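You operate a simulated robot arm through the tools that you are given. There is no shell and no other tool. Be economical: measure what you need, move in short steps, check, and stop when the job is done.

You run a simulated robot arm. Do the job below in one go: nothing can be reset, and whatever is moved stays where it is left.

JOB
Shrink the short red cable's sleeve in the warm air box.
Fine: heat knob to the heat printed on the cable; lid shut, press START once, wait till the lamp goes out, then open the lid wide; the cable stays in the box; leave the other short cables alone.

It is judged by the outcome, as a careful person would: the job done as asked, and still so three seconds after it is handed in. It fails if anything else is knocked over, pushed out of place, dropped, spilled or broken. Lids that push on must go on centred and level and be pressed home; caps that screw on are set level and turned clockwise until they are tight.

ROBOT AND FRAMES
A 6-joint arm with a two-finger parallel gripper, fixed in place. Base frame: the origin is at the foot of the arm, x ahead of it, y to its left, z up; the work surface is at about z = 0. Readings come in m, degrees, newtons and seconds.
With the tool pointing down near the work surface it reaches from about 0.18 to 0.46 m from the base axis. Its first joint turns from -70.0 to 70.0 degrees. Payload 1.9 kg.
The tool frame sits at the grasp point between the pads (the TCP): z along the fingers, y along the line on which they close. The tips reach 0.023 m beyond it. The gripper opens to 0.094 m. The fingers are 0.038 m wide and 0.01 m thick; the gripper's body (0.054 by 0.096 m) begins 0.039 m behind the TCP.
Orientation is that of the tool frame in the base frame, as a unit quaternion [x, y, z, w]. With the fingers straight down and closing along the base's y, the tool's x points along the base's -x, its y along +y and its z along -z.

CONTROLS
- The arm moves only by the tool step_arm. Its argument "motion" is one flat list of numbers, 7 for each row, row after row: the finger opening in m, from 0 to 0.094, then the shift along the tool's x, y, z in m, then the turn, a rotation vector about the tool's x, y, z in degrees. In form: [grip, tx, ty, tz, wx, wy, wz, grip, tx, ty, tz, wx, wy, wz, ...]. A call has 1 to 12 rows; each row is the pose to reach, as a shift and turn from the pose commanded when the call began, along the tool's axes at that moment. Rows are played at 5 a second. More than 0.05 m and 8.6 degrees between two rows, or a gripper value outside its range, and nothing of the call is played. A pose out of reach is approached as far as the arm can. The call stops where the force on the tool passes 90 N (or 10 N more than at its start, if that is more) or the arm is blocked; 0.2 s more then pass. The fingers move at their own pace (about 0.108 m/s each) and stop on an object; they squeeze with about 35 N. The grip force told is the motor's: it shows also when the fingers shut on nothing. Time passes only in rows, and 0.2 s behind the last, so rows that repeat a pose let the fingers close. It gives the time, the measured TCP pose, the force on the tool (base axes), the opening and the grip force at its end, in the units of the frame above (readings bear some noise), with the torque about the TCP (base axes, N m) and any sound that the robot's microphone picked up.
- Cameras (640 x 400 px; columns grow to the right, rows downward): "scene" is fixed at [0.0366, 0.2956, 0.4414]; the picture's right is [-0.91, -0.42, 0.00], its down [-0.17, 0.36, -0.92] and it looks along [0.38, -0.83, -0.40] (base axes); focal length 214 px, centre (320, 200). "wrist" rides on the gripper at [0.086, 0.016, -0.075] in the tool frame; the picture's right is [-0.18, 0.98, 0.00], its down [-0.58, -0.11, -0.81] and it looks along [-0.79, -0.15, 0.59] (tool axes); focal length 243 px, centre (320, 200). There is no depth. A picture from a camera that has moved, and an enlarged one, comes with that camera's place and axes in the base frame and with its lens.
- capture(camera): a new picture of that camera. It takes no simulated time.
- enlarge(camera, box): a new picture of the part [left, top, right, bottom] of that camera's present view, enlarged. It takes no simulated time.
- job_done(): hands the job in; it is judged then, once.

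Go step by step. Nothing tells you positions but the pictures and the camera data: compare them with the known pose of the tool, close in by small moves and look again before you grip or let go. The budget is 120 turns and 76 pictures, counting those below and the enlarged ones. Unless the task says otherwise, let go and move clear before handing in, and close with one line.

The tools are called after ">>>" as a command line: name --argument value ..., lists and objects as JSON in quotes. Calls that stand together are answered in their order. step_arm: Moves the arm, as the interface text tells. Its arguments: {"type":"object","properties":{"motion":{"type":"array","items":{"type":"number"}}},"required":["motion"]} The other tools are called the same way: capture (camera) takes a picture; enlarge (camera, box) takes an enlarged picture of a part of a camera's view; job_done () hands the job in.

At the start:

```text
time_s: 0.0
tool_pos: [0.2173, -0.0618, 0.4281]
ee_rot: [0.001, 1.0, 0.0, 0.001]
ft_force: [0.1, 0.3, -1.0]
ft_torque: [0.0, 0.01, 0.03]
width: 0.094
finger_force: 0.0
```

scene: 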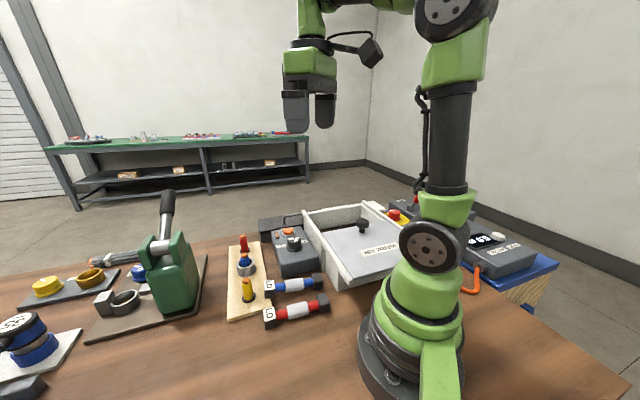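
wrist: 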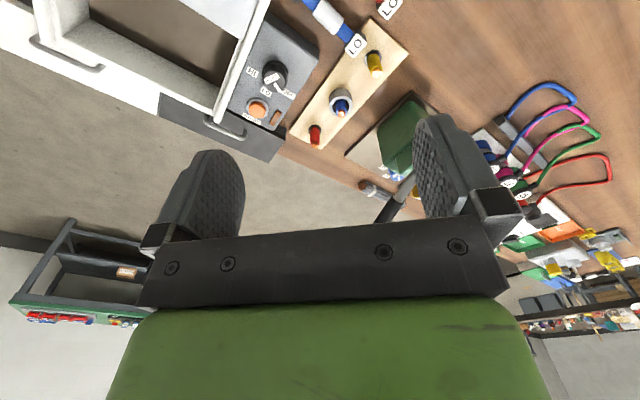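

I see the box with a lid, a control panel with knob and start button, and short cables in red and blue. I'll take enlarged views first.

>>> enlarge --camera "scene" --box '[220, 190, 420, 330]'

>>> enlarge --camera "wrist" --box '[160, 0, 420, 160]'

>>> enlarge --camera "scene" --box '[250, 260, 350, 330]'

```text
2.86 times, centred on (320, 260) of scene
camera zoom: at [0.0366, 0.2956, 0.4414], right [-0.91, -0.42, 0.0], down [-0.17, 0.36, -0.92], along [0.38, -0.83, -0.4], focal length 613 px, centre (320, 29)
```

zoom: 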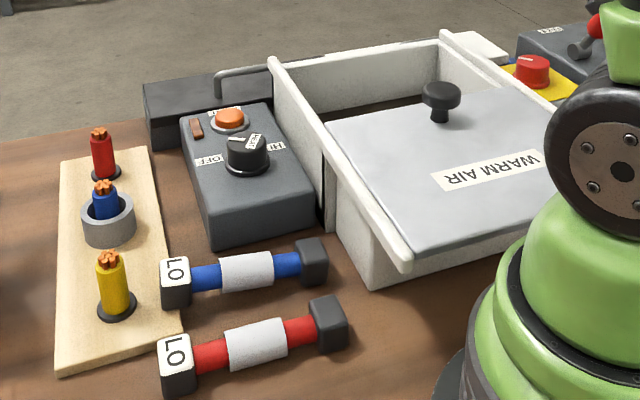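

```text
2.46 times, centred on (290, 80) of wrist
camera zoom: at [0.131, -0.0455, 0.5003], right [0.18, 0.98, 0.0], down [0.58, -0.11, 0.81], along [0.79, -0.15, -0.59], focal length 597 px, centre (394, 495)
```

zoom: 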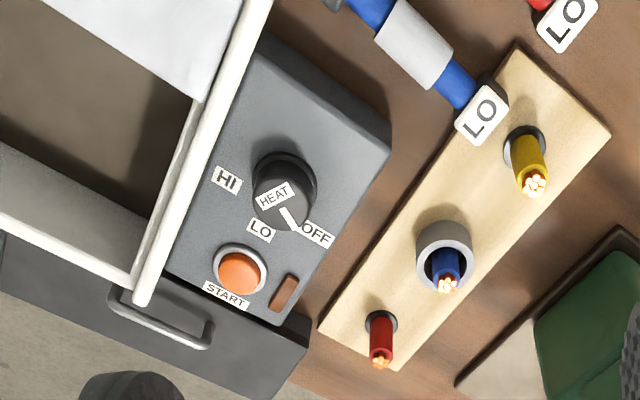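

```text
5.71 times, centred on (300, 295) of scene
camera zoom: at [0.0366, 0.2956, 0.4414], right [-0.91, -0.42, 0.0], down [-0.17, 0.36, -0.92], along [0.38, -0.83, -0.4], focal length 1226 px, centre (434, -343)
```

zoom: 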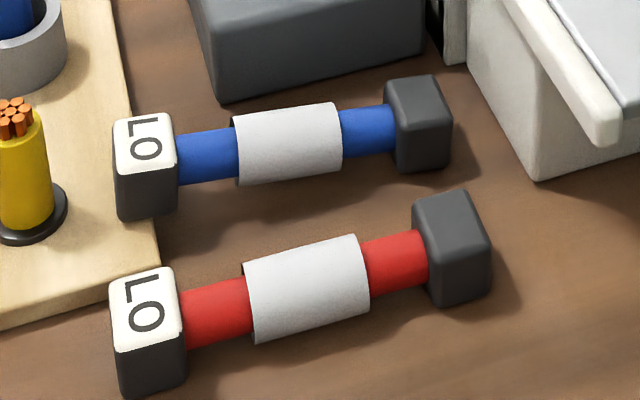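

Red cable reads LO, as does the blue one. The knob is at OFF. I'll turn the wrist towards the box for a proper view of it.

>>> step_arm --motion '[0.094, 0, 0, 0, 0, 0, 8, 0.094, 0, 0, 0, 0, 0, 16, 0.094, 0, 0, 0, 0, 0, 24, 0.094, 0, 0, 0, 0, 0, 32, 0.094, 0, 0, 0, 0, 0, 40, 0.094, 0, 0, 0, 0, 0, 45]'

>>> capture --camera "wrist"

```text
time_s: 1.4
tool_pos: [0.2168, -0.0615, 0.4267]
ee_rot: [0.384, 0.923, 0.0, 0.001]
ft_force: [-0.2, 0.4, 0.5]
ft_torque: [-0.02, 0.02, -0.01]
width: 0.0939
finger_force: 0.1
```

```text
70 pictures are left
camera wrist: at [0.1679, 0.0109, 0.5003], right [0.83, 0.56, 0.0], down [0.33, -0.49, 0.81], along [0.46, -0.67, -0.59], focal length 243 px, centre (320, 200)
```

wrist: 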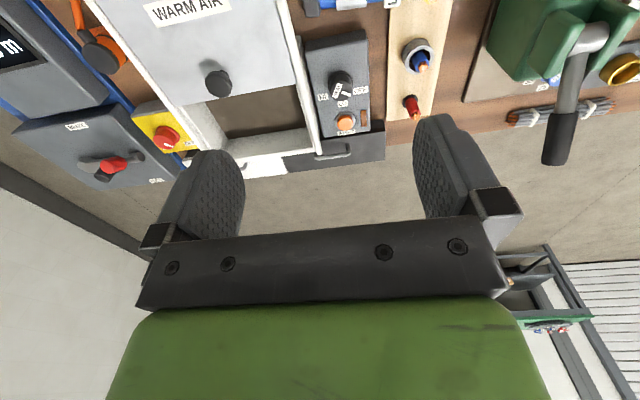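

The box lid seems to slide between two rails, with the far part open. I'll tilt for a better look down.

>>> step_arm --motion '[0.094, 0, 0, 0, 0, 8, 0, 0.094, 0, 0, 0, 0, 16, 0, 0.094, 0, 0, 0, 0, 24, 0, 0.094, 0, 0, 0, 0, 32, 0]'

>>> capture --camera "wrist"

>>> enlarge --camera "scene" --box '[250, 190, 420, 300]'

```text
time_s: 2.4
tool_pos: [0.2078, -0.0525, 0.3976]
ee_rot: [0.367, 0.889, 0.106, -0.253]
ft_force: [0.8, 0.8, -0.6]
ft_torque: [0.0, 0.04, -0.04]
width: 0.0941
finger_force: 0.1
out of reach, approached as far as the arm can: row 3, 4
```

```text
69 pictures are left
camera wrist: at [0.1964, -0.0177, 0.5053], right [0.81, 0.58, -0.09], down [0.57, -0.73, 0.38], along [0.15, -0.36, -0.92], focal length 243 px, centre (320, 200)
```

wrist: 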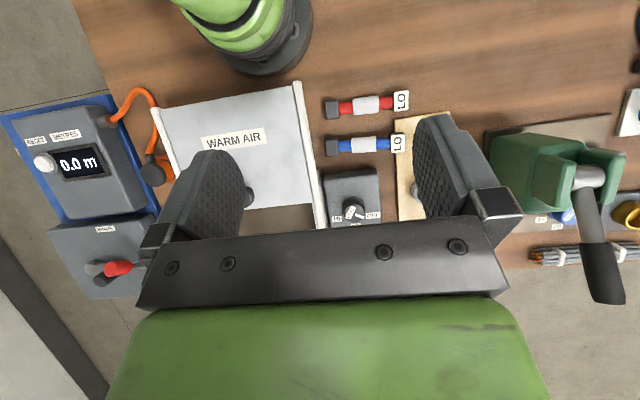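

```text
3.64 times, centred on (335, 245) of scene
camera zoom: at [0.0366, 0.2956, 0.4414], right [-0.91, -0.42, 0.0], down [-0.17, 0.36, -0.92], along [0.38, -0.83, -0.4], focal length 780 px, centre (266, 36)
```

zoom: 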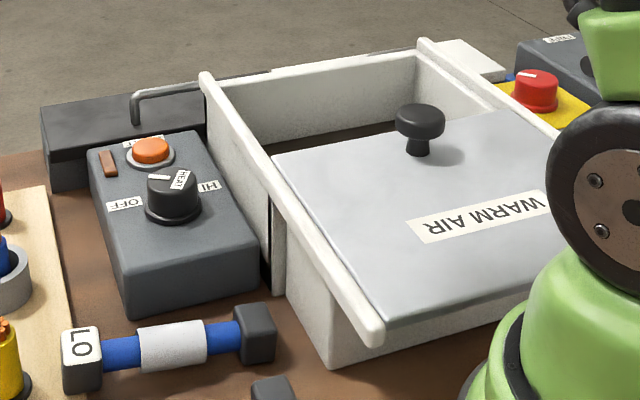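

The lid slides on rails and is now parked open over the near part; the chamber is the far half. Next I straighten the tool and then turn it to close across the red cable, which lies near (0.224, 0.004).

>>> step_arm --motion '[0.094, 0, 0, 0, 0, -8, 0, 0.094, 0, 0, 0, 0, -16, 0, 0.094, 0, 0, 0, 0, -24, 0, 0.094, 0, 0, 0, 0, -32, 0]'

>>> step_arm --motion '[0.06, 0, 0, 0, 0, 0, -8, 0.06, 0, 0, 0.02, 0, 0, -16, 0.06, 0, 0, 0.04, 0, 0, -24, 0.06, 0, 0, 0.06, 0, 0, -32, 0.06, 0, 0, 0.08, 0, 0, -40, 0.06, 0, 0, 0.1, 0, 0, -48, 0.06, 0, 0, 0.12, 0, 0, -56, 0.06, 0, 0, 0.12, 0, 0, -64, 0.06, 0, 0, 0.12, 0, 0, -72, 0.06, 0, 0, 0.12, 0, 0, -80, 0.06, 0, 0, 0.12, 0, 0, -88, 0.06, 0, 0, 0.12, 0, 0, -90]'

>>> capture --camera "wrist"

```text
time_s: 3.4
tool_pos: [0.2096, -0.0531, 0.3961]
ee_rot: [0.384, 0.923, 0.001, 0.002]
ft_force: [0.4, -0.2, 1.0]
ft_torque: [0.0, -0.02, 0.02]
width: 0.094
finger_force: 0.1
```

```text
time_s: 6.0
tool_pos: [0.2091, -0.0525, 0.2766]
ee_rot: [-0.384, 0.924, -0.001, 0.001]
ft_force: [-0.9, 0.0, 0.7]
ft_torque: [-0.02, -0.01, 0.0]
width: 0.0602
finger_force: 0.1
```

```text
67 pictures are left
camera wrist: at [0.1373, -0.1031, 0.3505], right [-0.57, 0.82, 0.0], down [0.48, 0.33, 0.81], along [0.67, 0.46, -0.59], focal length 243 px, centre (320, 200)
```

wrist: 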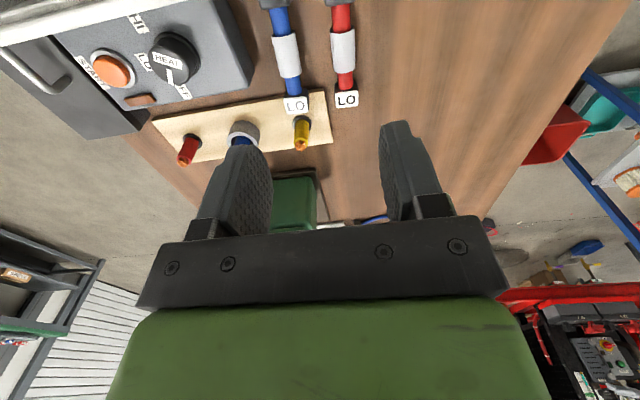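

The red cable lies at about 42° yaw, around (0.229, 0.0). I move over it at mid height and look again.

>>> step_arm --motion '[0.06, -0.017, 0.008, 0.03, 0, 0, 1, 0.06, -0.034, 0.015, 0.06, 0, 0, 2, 0.06, -0.0513, 0.023, 0.1, 0, 0, 2.5, 0.06, -0.0513, 0.023, 0.14, 0, 0, 2.5, 0.06, -0.0513, 0.023, 0.18, 0, 0, 2.5]'

>>> capture --camera "wrist"

>>> enlarge --camera "scene" --box '[220, 190, 420, 330]'

```text
time_s: 7.2
tool_pos: [0.2286, -0.0011, 0.0965]
ee_rot: [-0.362, 0.932, 0.0, 0.0]
ft_force: [0.4, 0.8, -0.1]
ft_torque: [0.01, -0.03, 0.0]
width: 0.0599
finger_force: 0.1
```

```text
66 pictures are left
camera wrist: at [0.1548, -0.0465, 0.1694], right [-0.53, 0.85, 0.0], down [0.5, 0.31, 0.81], along [0.69, 0.43, -0.59], focal length 243 px, centre (320, 200)
```

wrist: 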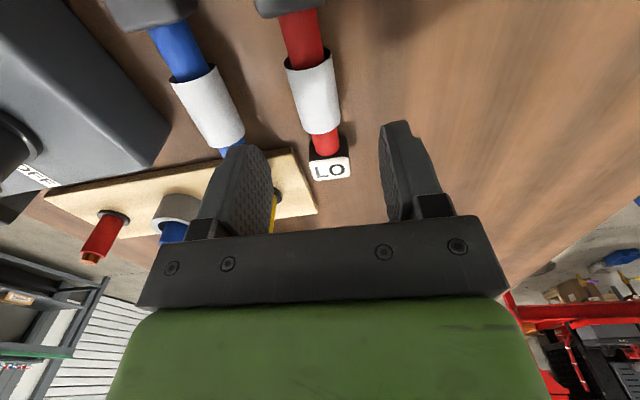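

```text
2.86 times, centred on (320, 260) of scene
camera zoom: at [0.0366, 0.2956, 0.4414], right [-0.91, -0.42, 0.0], down [-0.17, 0.36, -0.92], along [0.38, -0.83, -0.4], focal length 613 px, centre (320, 29)
```

zoom: 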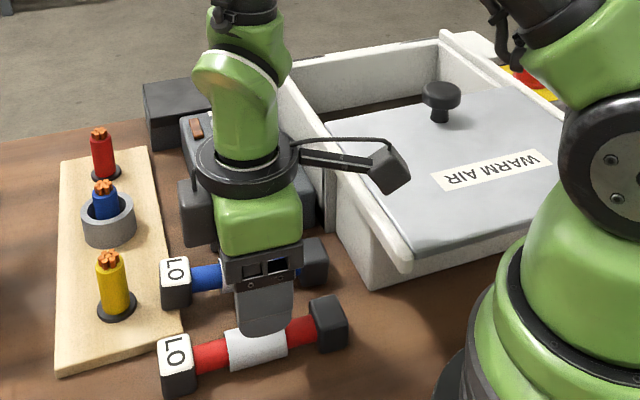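

The cable is well centred; a 4 mm correction, then down and grip the sleeve middle.

>>> step_arm --motion '[0.06, 0, -0.004, 0.025, 0, 0, 0, 0.06, 0, -0.004, 0.05, 0, 0, 0, 0.06, 0, -0.004, 0.068, 0, 0, 0, 0.06, 0, -0.004, 0.068, 0, 0, 0]'

>>> enlarge --camera "scene" --box '[220, 190, 420, 330]'

>>> capture --camera "wrist"

```text
time_s: 7.8
tool_pos: [0.2324, -0.0017, 0.0535]
ee_rot: [-0.362, 0.932, 0.001, -0.002]
ft_force: [7.0, 7.5, 28.3]
ft_torque: [-2.16, 2.66, -0.19]
width: 0.0599
finger_force: 0.0
stopped in row 3: the force on the tool passed its limit at 255 N (the readings are from after the stop); the commanded pose is now the measured one
```

```text
2.86 times, centred on (320, 260) of scene
camera zoom: at [0.0366, 0.2956, 0.4414], right [-0.91, -0.42, 0.0], down [-0.16, 0.36, -0.92], along [0.38, -0.83, -0.4], focal length 613 px, centre (320, 29)
```

zoom: 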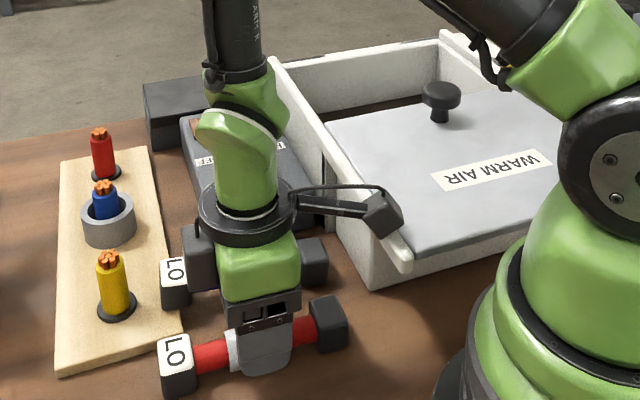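

```text
63 pictures are left
camera wrist: at [0.158, -0.0487, 0.127], right [-0.53, 0.85, 0.0], down [0.5, 0.31, 0.81], along [0.68, 0.43, -0.59], focal length 243 px, centre (320, 200)
```

wrist: 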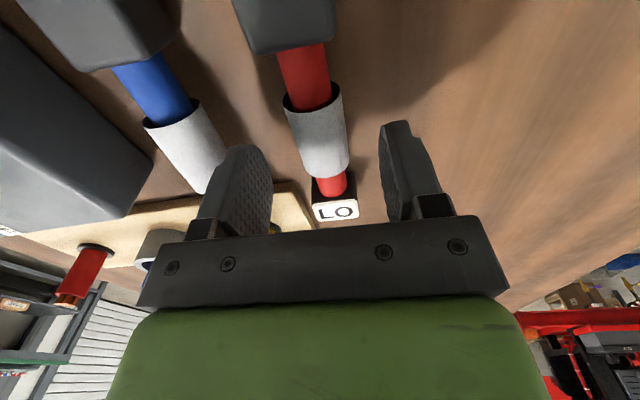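

The wrist camera touched the box's rail (torque matches); the box appears unmoved. I'll lift and instead grip nearer the LO end, about 28 mm off-centre, which keeps the camera clear of the rail.

>>> step_arm --motion '[0.06, 0, 0, -0.03, 0, 0, 0, 0.06, -0.028, 0, -0.03, 0, 0, 0, 0.06, -0.028, 0, 0, 0, 0, 0, 0.06, -0.028, 0, 0, 0, 0, 0]'

>>> enlarge --camera "scene" --box '[220, 190, 420, 330]'

>>> capture --camera "wrist"

```text
time_s: 8.8
tool_pos: [0.2517, 0.0172, 0.0534]
ee_rot: [-0.363, 0.932, 0.001, -0.001]
ft_force: [0.3, 0.2, 0.4]
ft_torque: [0.0, -0.01, -0.01]
width: 0.0601
finger_force: 0.0
```

```text
2.86 times, centred on (320, 260) of scene
camera zoom: at [0.0366, 0.2956, 0.4414], right [-0.91, -0.42, 0.0], down [-0.17, 0.36, -0.92], along [0.38, -0.83, -0.4], focal length 613 px, centre (320, 29)
```

zoom: 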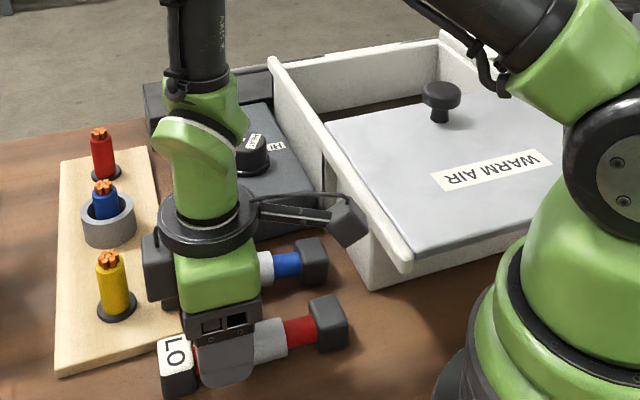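

```text
61 pictures are left
camera wrist: at [0.1788, -0.0299, 0.1264], right [-0.53, 0.85, 0.0], down [0.5, 0.31, 0.81], along [0.68, 0.43, -0.59], focal length 243 px, centre (320, 200)
```

wrist: 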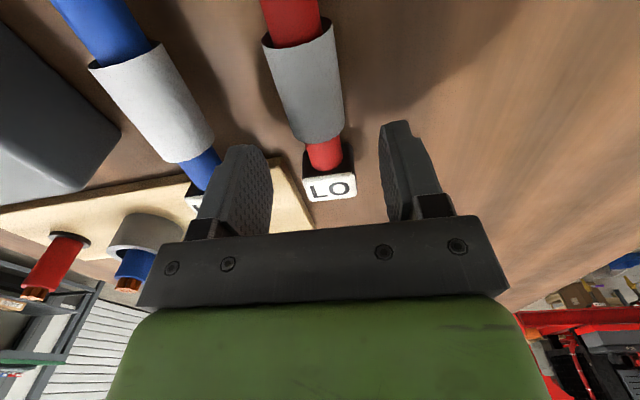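

Clear of the rail now, and centred on the cable. I go down and close.

>>> step_arm --motion '[0.06, 0, 0, 0.01, 0, 0, 0, 0.06, 0, 0, 0.02, 0, 0, 0, 0.06, 0, 0, 0.026, 0, 0, 0]'

>>> step_arm --motion '[0.03, 0, 0, 0, 0, 0, 0, 0.01, 0, 0, 0, 0, 0, 0, 0.0, 0, 0, 0, 0, 0, 0, 0.0, 0, 0, 0, 0, 0, 0]'

>>> capture --camera "wrist"

```text
time_s: 9.6
tool_pos: [0.2537, 0.0177, 0.0257]
ee_rot: [-0.362, 0.932, 0.0, -0.001]
ft_force: [0.0, -0.1, -0.1]
ft_torque: [-0.03, -0.03, 0.01]
width: 0.06
finger_force: 0.1
```

```text
time_s: 10.6
tool_pos: [0.2521, 0.0173, 0.0264]
ee_rot: [-0.363, 0.932, 0.001, -0.002]
ft_force: [-0.3, 0.1, 0.1]
ft_torque: [0.03, -0.03, 0.01]
width: 0.0297
finger_force: 35.0
```

```text
60 pictures are left
camera wrist: at [0.1784, -0.0298, 0.1001], right [-0.53, 0.85, 0.0], down [0.5, 0.31, 0.81], along [0.68, 0.43, -0.59], focal length 243 px, centre (320, 200)
```

wrist: 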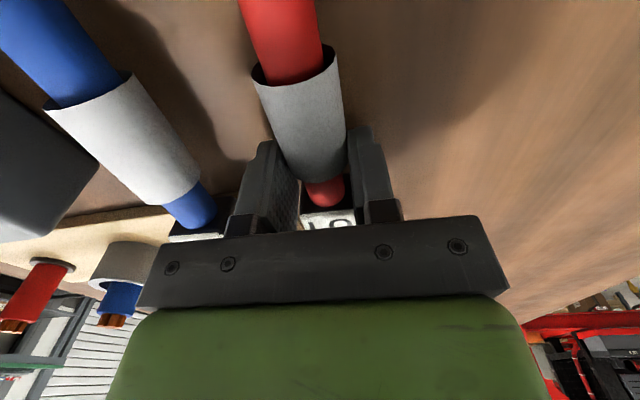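

Gripped at 30 mm width. I lift and check.

>>> step_arm --motion '[0.0, 0, 0, -0.02, 0, 0, 0, 0.0, 0, 0, -0.05, 0, 0, 0, 0.0, 0, 0, -0.08, 0, 0, 0, 0.0, 0, 0, -0.12, 0, 0, 0, 0.0, 0, 0, -0.16, 0, 0, 0, 0, 0, 0, -0.19, 0, 0, 0]'

>>> capture --camera "scene"

>>> capture --camera "wrist"

```text
time_s: 12.0
tool_pos: [0.2524, 0.017, 0.2158]
ee_rot: [-0.363, 0.932, 0.001, -0.001]
ft_force: [0.5, 0.2, 0.1]
ft_torque: [0.0, -0.03, -0.06]
width: 0.0297
finger_force: 34.7
```

```text
59 pictures are left
```

scene: 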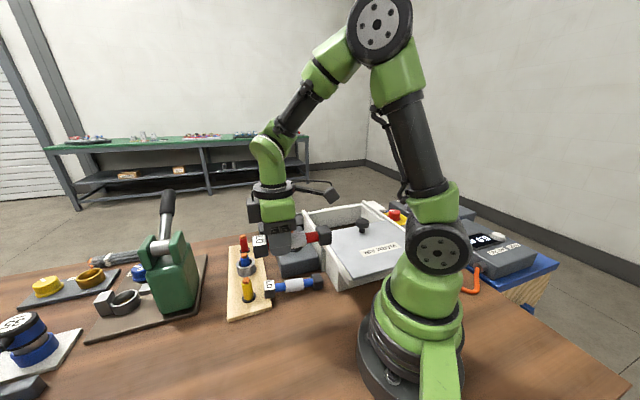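

```text
58 pictures are left
camera wrist: at [0.1783, -0.0297, 0.2904], right [-0.53, 0.85, 0.0], down [0.5, 0.31, 0.81], along [0.68, 0.43, -0.59], focal length 243 px, centre (320, 200)
```

wrist: 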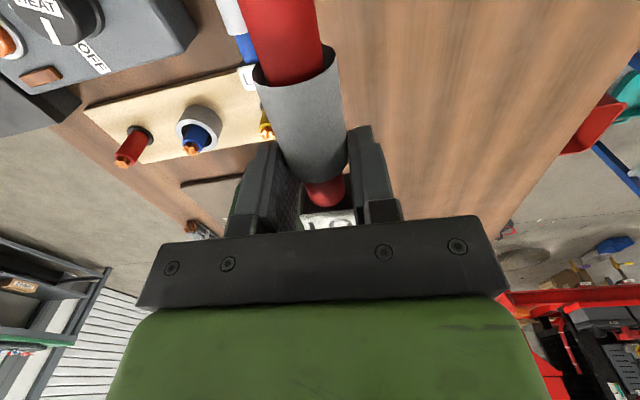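

The cable is held firmly. I carry it over the chamber opening at safe height.

>>> step_arm --motion '[0, 0.026, -0.0288, 0, 0, 0, 0, 0, 0.052, -0.0576, 0, 0, 0, 0, 0, 0.078, -0.0864, 0, 0, 0, 0, 0, 0.1045, -0.115, 0, 0, 0, 0, 0, 0.1305, -0.144, 0, 0, 0, -1, 0, 0.157, -0.173, 0, 0, 0, -2, 0, 0.183, -0.2015, 0, 0, 0, -2, 0, 0.209, -0.2303, 0, 0, 0, -2, 0, 0.209, -0.2303, 0, 0, 0, -2]'

>>> capture --camera "scene"

>>> capture --camera "wrist"

```text
time_s: 14.0
tool_pos: [0.2549, -0.2956, 0.215]
ee_rot: [-0.38, 0.925, 0.001, -0.001]
ft_force: [0.2, -0.3, -1.4]
ft_torque: [0.05, -0.02, 0.0]
width: 0.0293
finger_force: 34.9
```

```text
57 pictures are left
```

scene: 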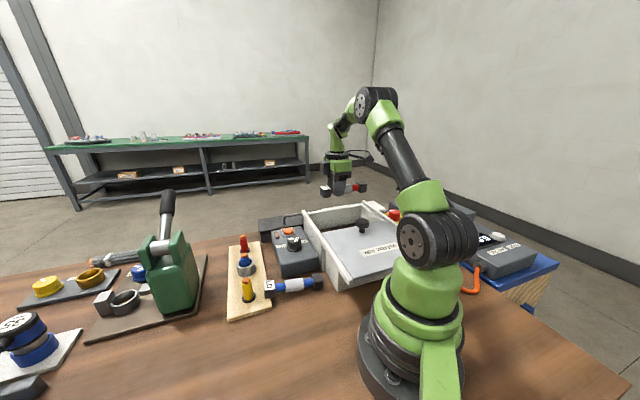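

```text
56 pictures are left
camera wrist: at [0.1829, -0.3446, 0.2899], right [-0.56, 0.83, 0.0], down [0.49, 0.33, 0.81], along [0.67, 0.45, -0.59], focal length 243 px, centre (320, 200)
```

wrist: 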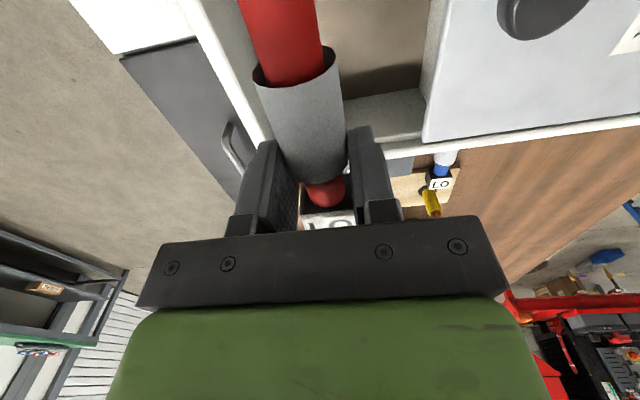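

Positioned over the opening by my estimate. I lower to just above the rim and check both views.

>>> step_arm --motion '[0, 0, 0, 0.03, 0, 0, 0, 0, 0, 0, 0.06, 0, 0, 0, 0, 0, 0, 0.08, 0, 0, 0]'

>>> enlarge --camera "scene" --box '[280, 160, 430, 260]'

>>> capture --camera "wrist"

```text
time_s: 14.8
tool_pos: [0.2555, -0.296, 0.1358]
ee_rot: [-0.379, 0.925, 0.0, -0.001]
ft_force: [-0.6, -0.1, -0.4]
ft_torque: [0.03, 0.0, 0.01]
width: 0.0295
finger_force: 35.4
```

```text
4.00 times, centred on (355, 210) of scene
camera zoom: at [0.0366, 0.2956, 0.4414], right [-0.91, -0.42, 0.0], down [-0.17, 0.36, -0.92], along [0.38, -0.83, -0.4], focal length 858 px, centre (180, 160)
```

zoom: 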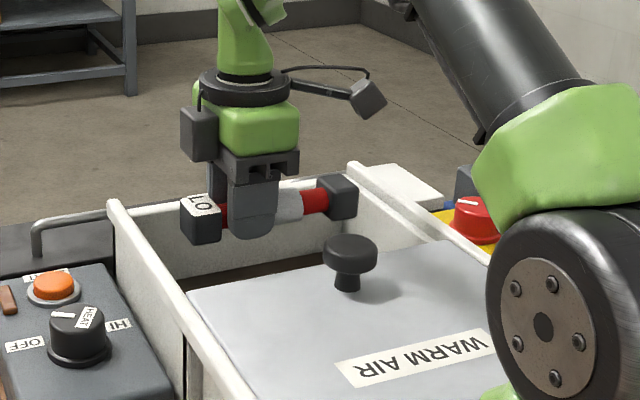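

```text
54 pictures are left
camera wrist: at [0.1828, -0.3439, 0.2096], right [-0.56, 0.83, 0.0], down [0.49, 0.33, 0.81], along [0.67, 0.45, -0.59], focal length 243 px, centre (320, 200)
```

wrist: 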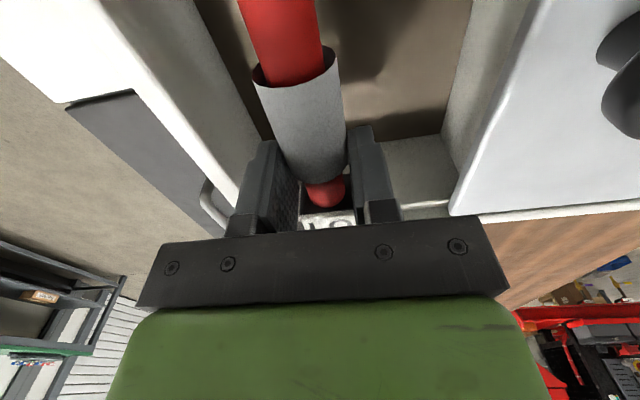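

Spacing shows more room toward the lid than the far wall, so I shift 12 mm toward the lid and lower into the chamber.

>>> step_arm --motion '[0, 0, 0.012, 0, 0, 0, 0, 0, 0, 0.012, 0.03, 0, 0, 0, 0, 0, 0.012, 0.055, 0, 0, 0, 0, 0, 0.012, 0.075, 0, 0, 0]'

>>> enlarge --camera "scene" --box '[280, 160, 430, 260]'

>>> capture --camera "wrist"

```text
time_s: 15.8
tool_pos: [0.2466, -0.2863, 0.0615]
ee_rot: [-0.378, 0.926, 0.001, -0.002]
ft_force: [0.5, -0.2, -0.3]
ft_torque: [0.01, -0.03, 0.0]
width: 0.0295
finger_force: 34.8
```

```text
4.00 times, centred on (355, 210) of scene
camera zoom: at [0.0366, 0.2956, 0.4414], right [-0.91, -0.42, 0.0], down [-0.17, 0.36, -0.92], along [0.38, -0.83, -0.4], focal length 858 px, centre (180, 160)
```

zoom: 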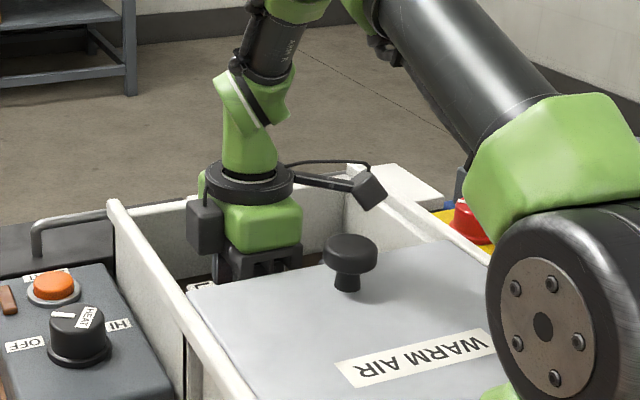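

```text
52 pictures are left
camera wrist: at [0.1734, -0.3352, 0.1353], right [-0.56, 0.83, 0.0], down [0.49, 0.33, 0.81], along [0.67, 0.45, -0.59], focal length 243 px, centre (320, 200)
```

wrist: 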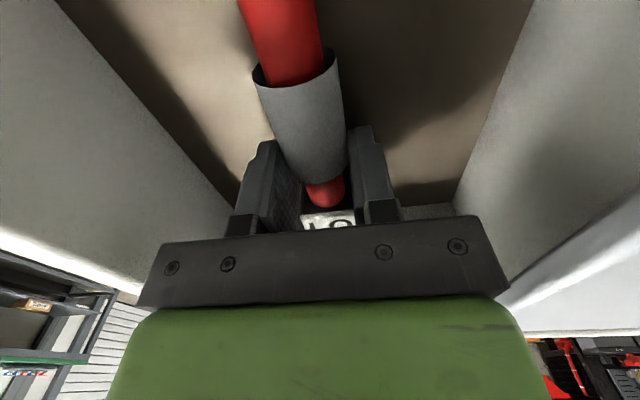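

Clear on all sides; I lower gently towards the floor.

>>> step_arm --motion '[0, 0, 0, 0.008, 0, 0, 0, 0, 0, 0, 0.016, 0, 0, 0, 0, 0, 0, 0.022, 0, 0, 0]'

>>> step_arm --motion '[0, 0, 0, 0.003, 0, 0, 0, 0, 0, 0, 0.005, 0, 0, 0]'

```text
time_s: 16.4
tool_pos: [0.2465, -0.2869, 0.0549]
ee_rot: [-0.377, 0.926, -0.001, 0.001]
ft_force: [-5.1, 5.0, 13.3]
ft_torque: [0.44, 0.14, 0.17]
width: 0.0294
finger_force: 34.9
stopped in row 2: the force on the tool passed its limit at 121 N (the readings are from after the stop); the commanded pose is now the measured one
```

```text
time_s: 16.9
tool_pos: [0.2463, -0.2875, 0.055]
ee_rot: [-0.378, 0.926, 0.001, 0.0]
ft_force: [-3.8, 2.4, 9.7]
ft_torque: [0.09, 0.05, 0.03]
width: 0.0296
finger_force: 35.2
stopped in row 2: the force on the tool passed its limit at 105 N (the readings are from after the stop); the commanded pose is now the measured one
```

Contact at z=0.055; need to see whether it's the floor or something else.

>>> capture --camera "wrist"

>>> enlarge --camera "scene" --box '[300, 180, 390, 240]'

```text
51 pictures are left
camera wrist: at [0.1741, -0.3359, 0.1287], right [-0.55, 0.83, 0.0], down [0.49, 0.33, 0.81], along [0.67, 0.45, -0.59], focal length 243 px, centre (320, 200)
```

wrist: 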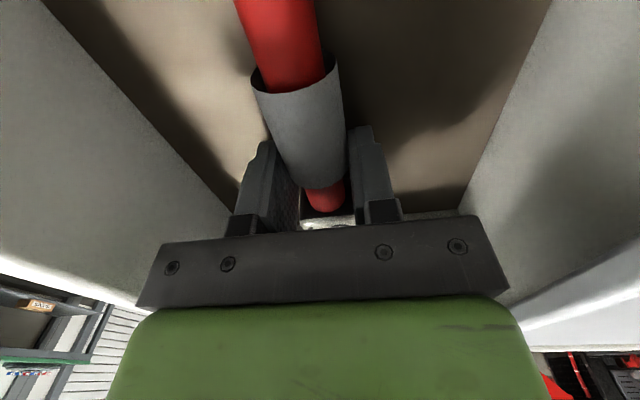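

```text
6.67 times, centred on (345, 210) of scene
camera zoom: at [0.0366, 0.2956, 0.4413], right [-0.91, -0.42, 0.0], down [-0.17, 0.36, -0.92], along [0.38, -0.83, -0.4], focal length 1430 px, centre (153, 133)
```

zoom: 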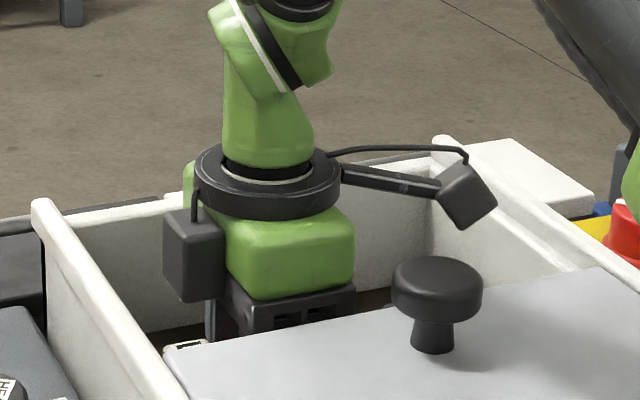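

The wall base lines show the chamber floor is at about z=0.03, so the cable is resting on the floor, mid-chamber. I release and rise straight up.

>>> step_arm --motion '[0.04, 0, 0, 0, 0, 0, 0, 0.05, 0, 0, 0, 0, 0, 0, 0.05, 0, 0, 0, 0, 0, 0]'

>>> step_arm --motion '[0.05, 0, 0, -0.02, 0, 0, 0, 0.05, 0, 0, -0.05, 0, 0, 0, 0.05, 0, 0, -0.09, 0, 0, 0, 0.05, 0, 0, -0.13, 0, 0, 0, 0.05, 0, 0, -0.17, 0, 0, 0]'

>>> capture --camera "wrist"

>>> enlarge --camera "scene" --box '[250, 180, 420, 300]'

```text
time_s: 17.6
tool_pos: [0.2465, -0.2882, 0.055]
ee_rot: [-0.377, 0.926, -0.001, 0.0]
ft_force: [2.6, -3.3, 9.8]
ft_torque: [0.24, -0.03, -0.07]
width: 0.0476
finger_force: 0.1
```

```text
time_s: 18.9
tool_pos: [0.247, -0.2867, 0.2264]
ee_rot: [-0.377, 0.926, 0.0, 0.001]
ft_force: [-0.4, 0.2, 0.6]
ft_torque: [0.0, -0.01, -0.03]
width: 0.0497
finger_force: 0.0
```

```text
49 pictures are left
camera wrist: at [0.1744, -0.3358, 0.2993], right [-0.55, 0.83, 0.0], down [0.49, 0.33, 0.81], along [0.67, 0.45, -0.59], focal length 243 px, centre (320, 200)
```

wrist: 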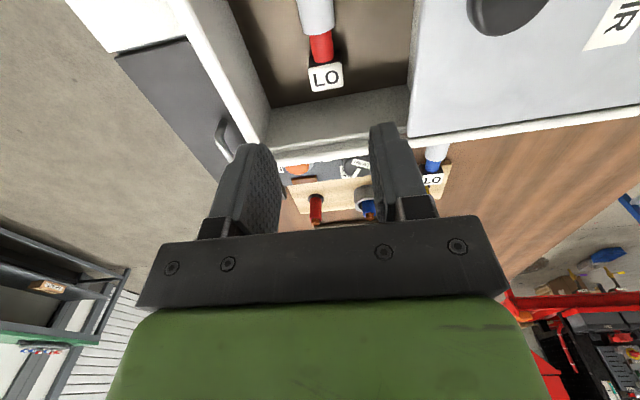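

```text
3.33 times, centred on (335, 240) of scene
camera zoom: at [0.0366, 0.2956, 0.4414], right [-0.91, -0.42, 0.0], down [-0.17, 0.36, -0.92], along [0.38, -0.83, -0.4], focal length 715 px, centre (270, 67)
```

zoom: 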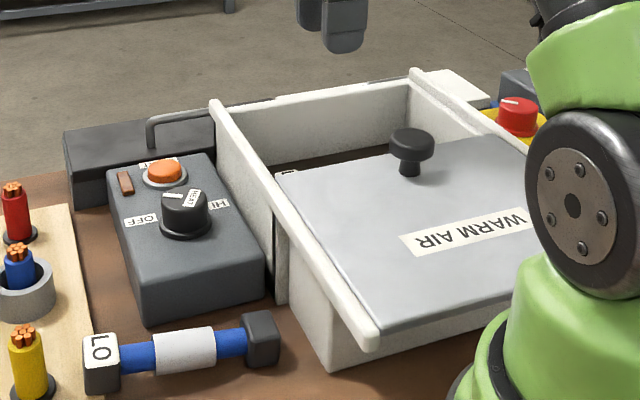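

The cable lies flat on the chamber floor. Next: the heat knob near (0.330, -0.164); I move above it for a close look.

>>> step_arm --motion '[0.06, -0.024, 0.005, 0, 0, 0, 7.4, 0.06, -0.048, 0.01, 0, 0, 0, 14.8, 0.06, -0.072, 0.015, 0, 0, 0, 22.2, 0.06, -0.097, 0.02, 0, 0, 0, 29.6, 0.06, -0.121, 0.025, 0.01, 0, 0, 37, 0.06, -0.145, 0.03, 0.02, 0, 0, 44.3, 0.06, -0.145, 0.03, 0.02, 0, 0, 44.3]'

>>> capture --camera "wrist"

>>> enlarge --camera "scene" --box '[230, 180, 350, 280]'

```text
time_s: 20.4
tool_pos: [0.3315, -0.1655, 0.2054]
ee_rot: [0.001, 1.0, 0.0, 0.0]
ft_force: [0.1, 0.9, 0.6]
ft_torque: [0.02, -0.01, 0.01]
width: 0.06
finger_force: 0.1
```

```text
47 pictures are left
camera wrist: at [0.2441, -0.1481, 0.2787], right [0.19, 0.98, 0.0], down [0.58, -0.11, 0.81], along [0.79, -0.15, -0.59], focal length 243 px, centre (320, 200)
```

wrist: 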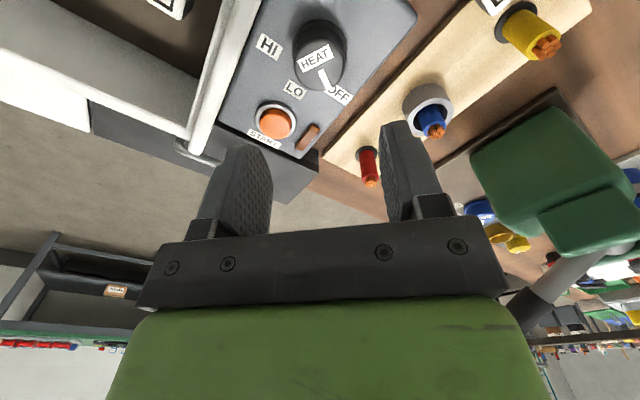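

```text
4.00 times, centred on (290, 230) of scene
camera zoom: at [0.0366, 0.2956, 0.4414], right [-0.91, -0.42, 0.0], down [-0.17, 0.36, -0.92], along [0.38, -0.83, -0.4], focal length 858 px, centre (440, 80)
```

zoom: 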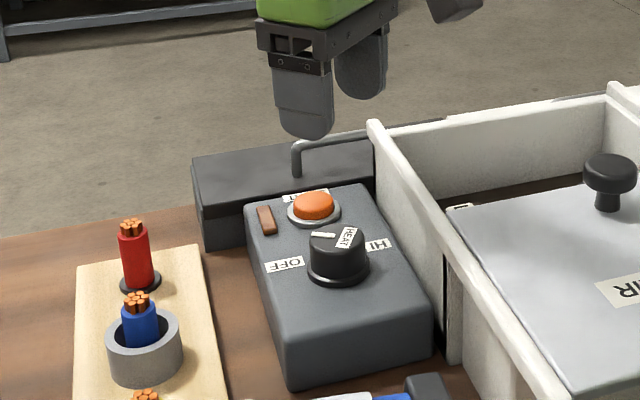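

>>> enlarge --camera "wrist" --box '[240, 0, 380, 160]'

```text
2.50 times, centred on (310, 80) of wrist
camera zoom: at [0.2441, -0.1481, 0.2787], right [0.19, 0.98, 0.0], down [0.58, -0.11, 0.81], along [0.79, -0.15, -0.59], focal length 606 px, centre (345, 500)
```

zoom: 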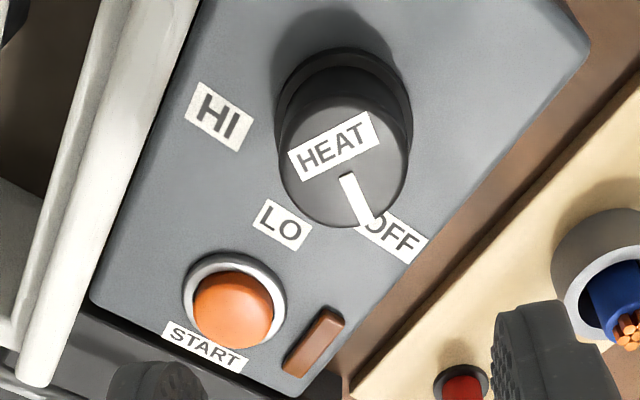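

Knob axis is at (0.335, -0.167), top z≈0.068, panel z≈0.044; pointer at OFF (~+9°), LO ~-45°. I descend around the knob with the fingers.

>>> step_arm --motion '[0.07, -0.0035, -0.001, 0.02, 0, 0, -5, 0.07, -0.0035, -0.001, 0.05, 0, 0, -10, 0.07, -0.0035, -0.001, 0.08, 0, 0, -10, 0.07, -0.0035, -0.001, 0.11, 0, 0, -10, 0.07, -0.0035, -0.001, 0.11, 0, 0, -10]'

>>> enlarge --camera "scene" --box '[230, 180, 350, 280]'

>>> capture --camera "wrist"

```text
time_s: 21.6
tool_pos: [0.3337, -0.1638, 0.0954]
ee_rot: [-0.087, 0.996, -0.001, 0.001]
ft_force: [-0.5, -0.1, 1.1]
ft_torque: [0.0, 0.0, -0.01]
width: 0.0702
finger_force: 0.1
```

```text
4.00 times, centred on (290, 230) of scene
camera zoom: at [0.0366, 0.2956, 0.4414], right [-0.91, -0.42, 0.0], down [-0.17, 0.36, -0.92], along [0.38, -0.83, -0.4], focal length 858 px, centre (440, 80)
```

zoom: 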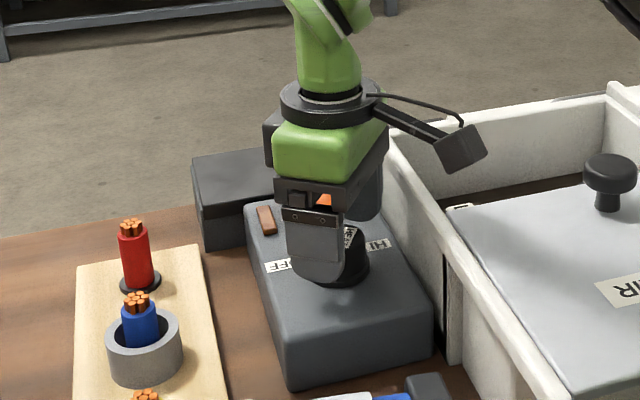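

```text
43 pictures are left
camera wrist: at [0.2458, -0.164, 0.1689], right [0.01, 1.0, 0.0], down [0.59, -0.01, 0.81], along [0.81, -0.01, -0.59], focal length 243 px, centre (320, 200)
```

wrist: 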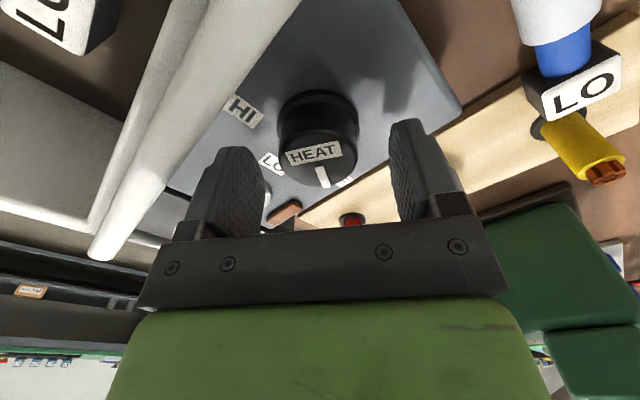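

Centred; down the last bit, close on the knob.

>>> step_arm --motion '[0.07, -0.0015, -0.0028, 0.012, 0, 0, 0, 0.07, -0.0015, -0.0028, 0.022, 0, 0, 0, 0.03, -0.0015, -0.0028, 0.022, 0, 0, 0, 0.03, -0.0015, -0.0028, 0.022, 0, 0, 0, 0.03, -0.0015, -0.0028, 0.022, 0, 0, 0]'

```text
time_s: 22.9
tool_pos: [0.3357, -0.168, 0.0722]
ee_rot: [-0.086, 0.996, 0.002, -0.001]
ft_force: [-6.1, 25.4, 11.8]
ft_torque: [0.38, -0.09, -0.17]
width: 0.0488
finger_force: 21.0
```

There's a sideways load, so I'm slightly off centre; I nudge +y and let the fingers settle.

>>> step_arm --motion '[0.03, 0, 0.0015, 0, 0, 0, 0, 0.03, 0, 0.0025, 0, 0, 0, 0, 0.03, 0, 0.0025, 0, 0, 0, 0]'

>>> capture --camera "wrist"

```text
time_s: 23.6
tool_pos: [0.3344, -0.166, 0.0722]
ee_rot: [-0.087, 0.996, -0.001, 0.0]
ft_force: [-1.5, 7.9, 5.9]
ft_torque: [0.5, 0.39, -0.15]
width: 0.0473
finger_force: 45.1
```

```text
42 pictures are left
camera wrist: at [0.2475, -0.1651, 0.1467], right [0.01, 1.0, 0.0], down [0.59, 0.0, 0.81], along [0.81, -0.01, -0.59], focal length 243 px, centre (320, 200)
```

wrist: 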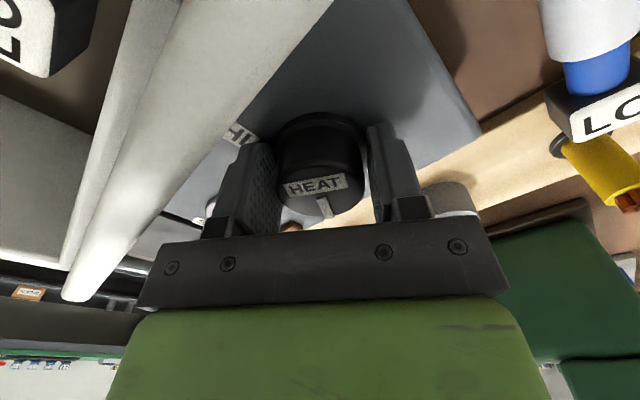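

Width 47 mm suggests the tips hold the base flange; I'll open, rise 5 mm and regrip on the knob proper.

>>> step_arm --motion '[0.056, 0, 0, 0, 0, 0, 0, 0.056, 0, 0, 0, 0, 0, 0, 0.056, 0, 0, -0.006, 0, 0, 0, 0.03, 0, 0, -0.006, 0, 0, 0, 0.03, 0, 0, -0.006, 0, 0, 0, 0.03, 0, 0, -0.006, 0, 0, 0]'

```text
time_s: 25.1
tool_pos: [0.3357, -0.1654, 0.0784]
ee_rot: [-0.089, 0.996, -0.002, 0.001]
ft_force: [12.4, -19.7, -26.7]
ft_torque: [-0.57, -0.54, -0.04]
width: 0.0475
finger_force: 44.7
```

Same width, so it is the knob body. I turn it clockwise about 55°.

>>> step_arm --motion '[0.03, 0, 0, 0, 0, 0, 8, 0.03, 0, 0, 0, 0, 0, 16, 0.03, 0, 0, 0, 0, 0, 24, 0.03, 0, 0, 0, 0, 0, 32]'

>>> capture --camera "wrist"

```text
time_s: 26.1
tool_pos: [0.3358, -0.166, 0.0802]
ee_rot: [0.193, 0.981, -0.001, 0.002]
ft_force: [8.8, -14.0, 0.9]
ft_torque: [-0.14, -0.01, -0.02]
width: 0.0408
finger_force: 44.8
```

```text
41 pictures are left
camera wrist: at [0.2617, -0.118, 0.1534], right [0.54, 0.84, 0.0], down [0.49, -0.32, 0.81], along [0.68, -0.44, -0.59], focal length 243 px, centre (320, 200)
```

wrist: 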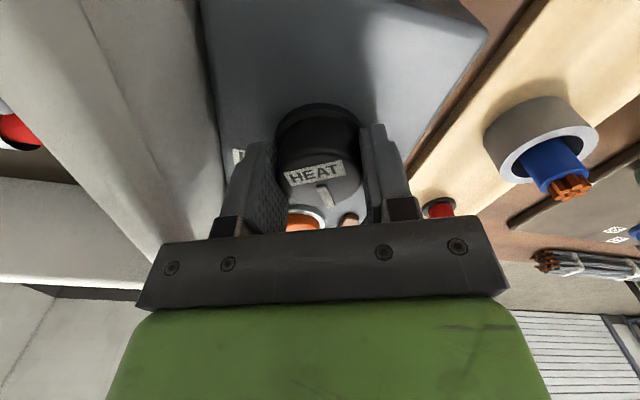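

The knob turns with the fingers. I continue about 23° more.

>>> step_arm --motion '[0.03, 0, 0, 0, 0, 0, 8, 0.03, 0, 0, 0, 0, 0, 16, 0.03, 0, 0, 0, 0, 0, 23, 0.03, 0, 0, 0, 0, 0, 23]'

>>> step_arm --motion '[0.065, 0, 0, 0, 0, 0, 0, 0.065, 0, 0, 0, 0, 0, 0, 0.065, 0, 0, -0.04, 0, 0, 0, 0.065, 0, 0, -0.08, 0, 0, 0, 0.065, 0, 0, -0.12, 0, 0, 0]'

>>> enlarge --camera "wrist" --box '[220, 0, 400, 160]'

>>> enlarge --camera "scene" --box '[230, 180, 350, 280]'

```text
time_s: 27.1
tool_pos: [0.3358, -0.165, 0.0799]
ee_rot: [0.383, 0.924, 0.0, 0.003]
ft_force: [-0.9, -6.0, 49.4]
ft_torque: [0.12, 0.41, -0.04]
width: 0.041
finger_force: 45.1
```

```text
time_s: 28.2
tool_pos: [0.333, -0.1657, 0.1975]
ee_rot: [0.383, 0.924, 0.0, 0.0]
ft_force: [0.0, 0.8, -0.5]
ft_torque: [0.01, 0.03, -0.01]
width: 0.0649
finger_force: 0.1
```

```text
2.50 times, centred on (310, 80) of wrist
camera zoom: at [0.2844, -0.0924, 0.272], right [0.83, 0.56, 0.0], down [0.33, -0.49, 0.81], along [0.45, -0.67, -0.59], focal length 606 px, centre (345, 500)
```

zoom: 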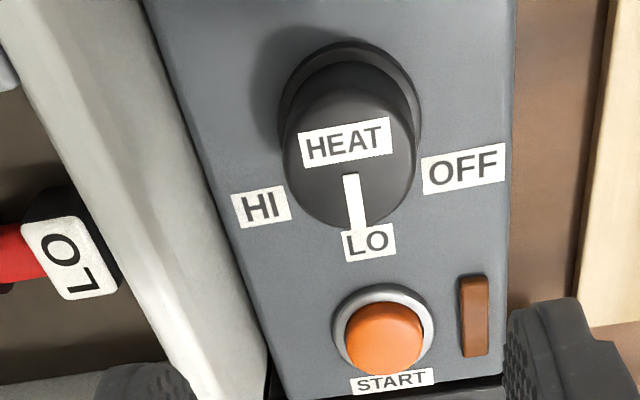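

```text
4.00 times, centred on (290, 230) of scene
camera zoom: at [0.0366, 0.2956, 0.4414], right [-0.91, -0.42, 0.0], down [-0.17, 0.36, -0.92], along [0.38, -0.83, -0.4], focal length 858 px, centre (440, 80)
```

zoom: 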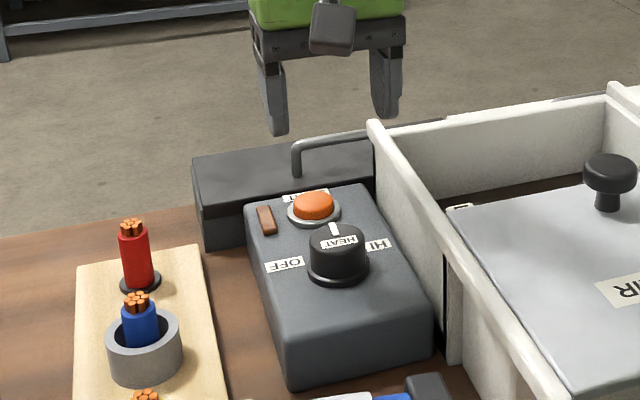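

The knob points exactly at LO. Now the lid: its knob is at about (0.149, -0.240, top z 0.135). I move above it.

>>> step_arm --motion '[0.07, 0.0155, -0.0365, 0, 0, 0, 0, 0.07, 0.031, -0.073, 0, 0, 0, 0, 0.07, 0.0466, -0.1096, 0, 0, 0, 0, 0.07, 0.0621, -0.1461, 0, 0, 0, 0, 0.07, 0.0776, -0.1826, 0, 0, 0, 0, 0.07, 0.0776, -0.1826, 0, 0, 0, 0]'

>>> capture --camera "wrist"

>>> enlarge --camera "scene" --box '[280, 160, 430, 260]'

```text
time_s: 29.6
tool_pos: [0.1506, -0.2393, 0.1999]
ee_rot: [0.382, 0.924, 0.0, 0.0]
ft_force: [-0.1, 0.5, 0.9]
ft_torque: [0.01, 0.01, -0.02]
width: 0.0699
finger_force: 0.1
```

```text
38 pictures are left
camera wrist: at [0.1008, -0.1672, 0.2729], right [0.82, 0.57, 0.0], down [0.33, -0.49, 0.81], along [0.46, -0.67, -0.59], focal length 243 px, centre (320, 200)
```

wrist: 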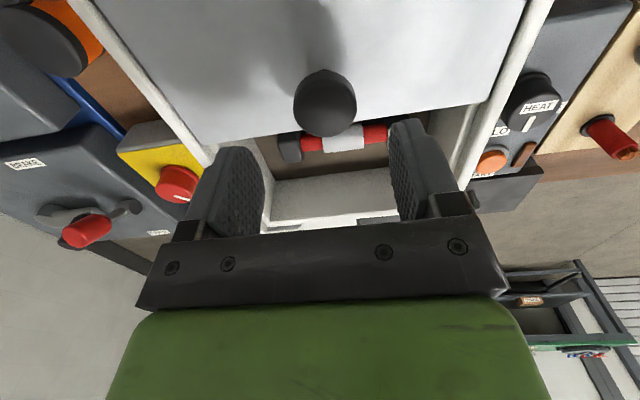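

```text
4.00 times, centred on (355, 210) of scene
camera zoom: at [0.0366, 0.2956, 0.4414], right [-0.91, -0.42, 0.0], down [-0.17, 0.36, -0.92], along [0.38, -0.83, -0.4], focal length 858 px, centre (180, 160)
```

zoom: 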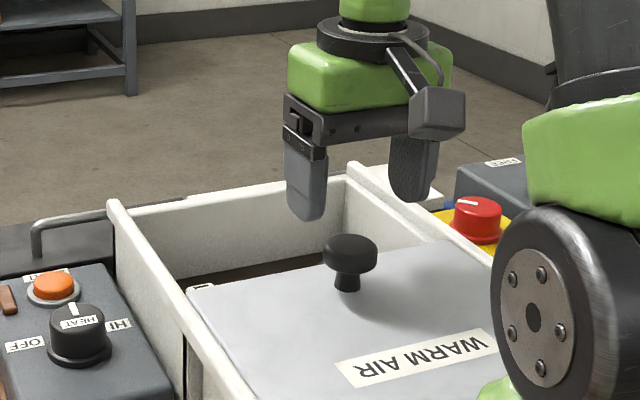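

Lined up with the lid knob. I descend and grip its head.

>>> step_arm --motion '[0.07, -0.0014, 0.003, 0.025, 0, 0, 0, 0.07, -0.0014, 0.003, 0.05, 0, 0, 0, 0.07, -0.0014, 0.003, 0.07, 0, 0, 0, 0.02, -0.0014, 0.003, 0.07, 0, 0, 0, 0.02, -0.0014, 0.003, 0.07, 0, 0, 0, 0.02, -0.0014, 0.003, 0.07, 0, 0, 0]'

>>> capture --camera "wrist"

>>> enlarge --camera "scene" --box '[280, 160, 430, 260]'

```text
time_s: 30.5
tool_pos: [0.157, -0.242, 0.1405]
ee_rot: [0.383, 0.924, -0.007, 0.011]
ft_force: [-1.9, -2.9, 18.1]
ft_torque: [1.13, -0.42, -0.1]
width: 0.0381
finger_force: 15.4
stopped in row 4: the force on the tool passed its limit at 155 N (the readings are from after the stop); the commanded pose is now the measured one
```

```text
36 pictures are left
camera wrist: at [0.1074, -0.168, 0.211], right [0.83, 0.56, 0.0], down [0.32, -0.47, 0.82], along [0.46, -0.68, -0.57], focal length 243 px, centre (320, 200)
```

wrist: 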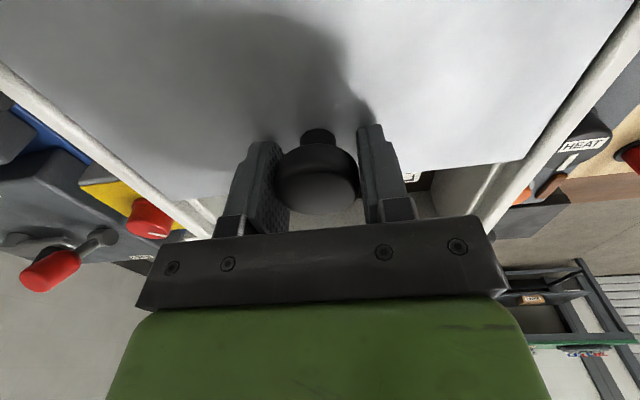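

```text
4.00 times, centred on (355, 210) of scene
camera zoom: at [0.0366, 0.2956, 0.4413], right [-0.91, -0.42, 0.0], down [-0.17, 0.36, -0.92], along [0.38, -0.83, -0.4], focal length 858 px, centre (180, 160)
```

zoom: 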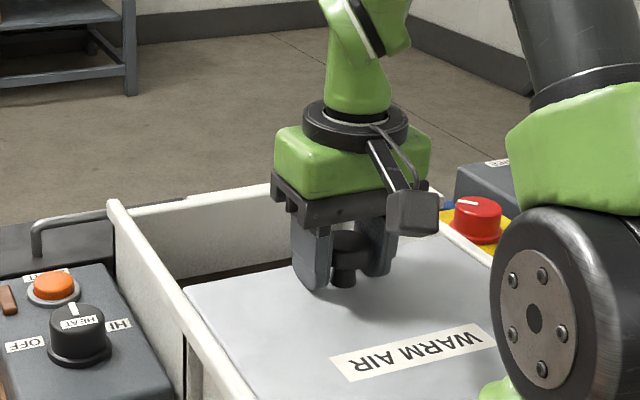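

The fingertips touched the lid top (it is higher than I thought). I back off slightly: open, lift 6 mm, regrip.

>>> step_arm --motion '[0.06, 0, 0, -0.002, 0, 0, 0, 0.06, 0, 0, -0.005, 0, 0, 0, 0.06, 0, 0, -0.005, 0, 0, 0]'

>>> step_arm --motion '[0.02, 0, 0, 0, 0, 0, 0, 0.02, 0, 0, 0, 0, 0, 0, 0.02, 0, 0, 0, 0, 0, 0]'

>>> capture --camera "wrist"

```text
time_s: 31.3
tool_pos: [0.1576, -0.2415, 0.1441]
ee_rot: [0.383, 0.924, -0.005, 0.009]
ft_force: [0.3, 1.3, -0.3]
ft_torque: [0.01, 0.0, 0.02]
width: 0.0599
finger_force: 0.0
```

```text
time_s: 32.1
tool_pos: [0.1567, -0.2427, 0.1447]
ee_rot: [0.382, 0.924, -0.005, 0.01]
ft_force: [-19.6, -19.1, -8.4]
ft_torque: [0.04, 0.0, 0.18]
width: 0.0372
finger_force: 44.7
```

```text
34 pictures are left
camera wrist: at [0.1069, -0.1679, 0.2156], right [0.82, 0.57, 0.0], down [0.32, -0.47, 0.82], along [0.46, -0.68, -0.57], focal length 243 px, centre (320, 200)
```

wrist: 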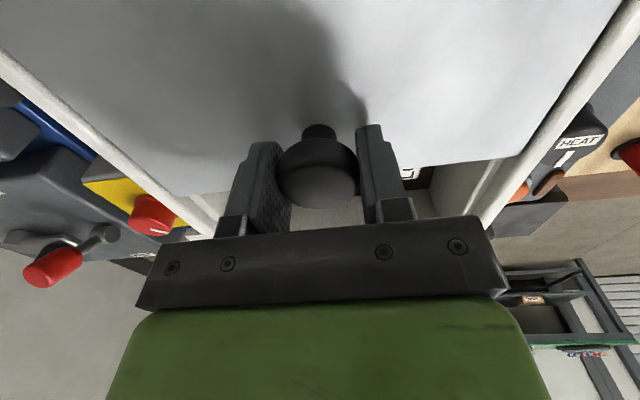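

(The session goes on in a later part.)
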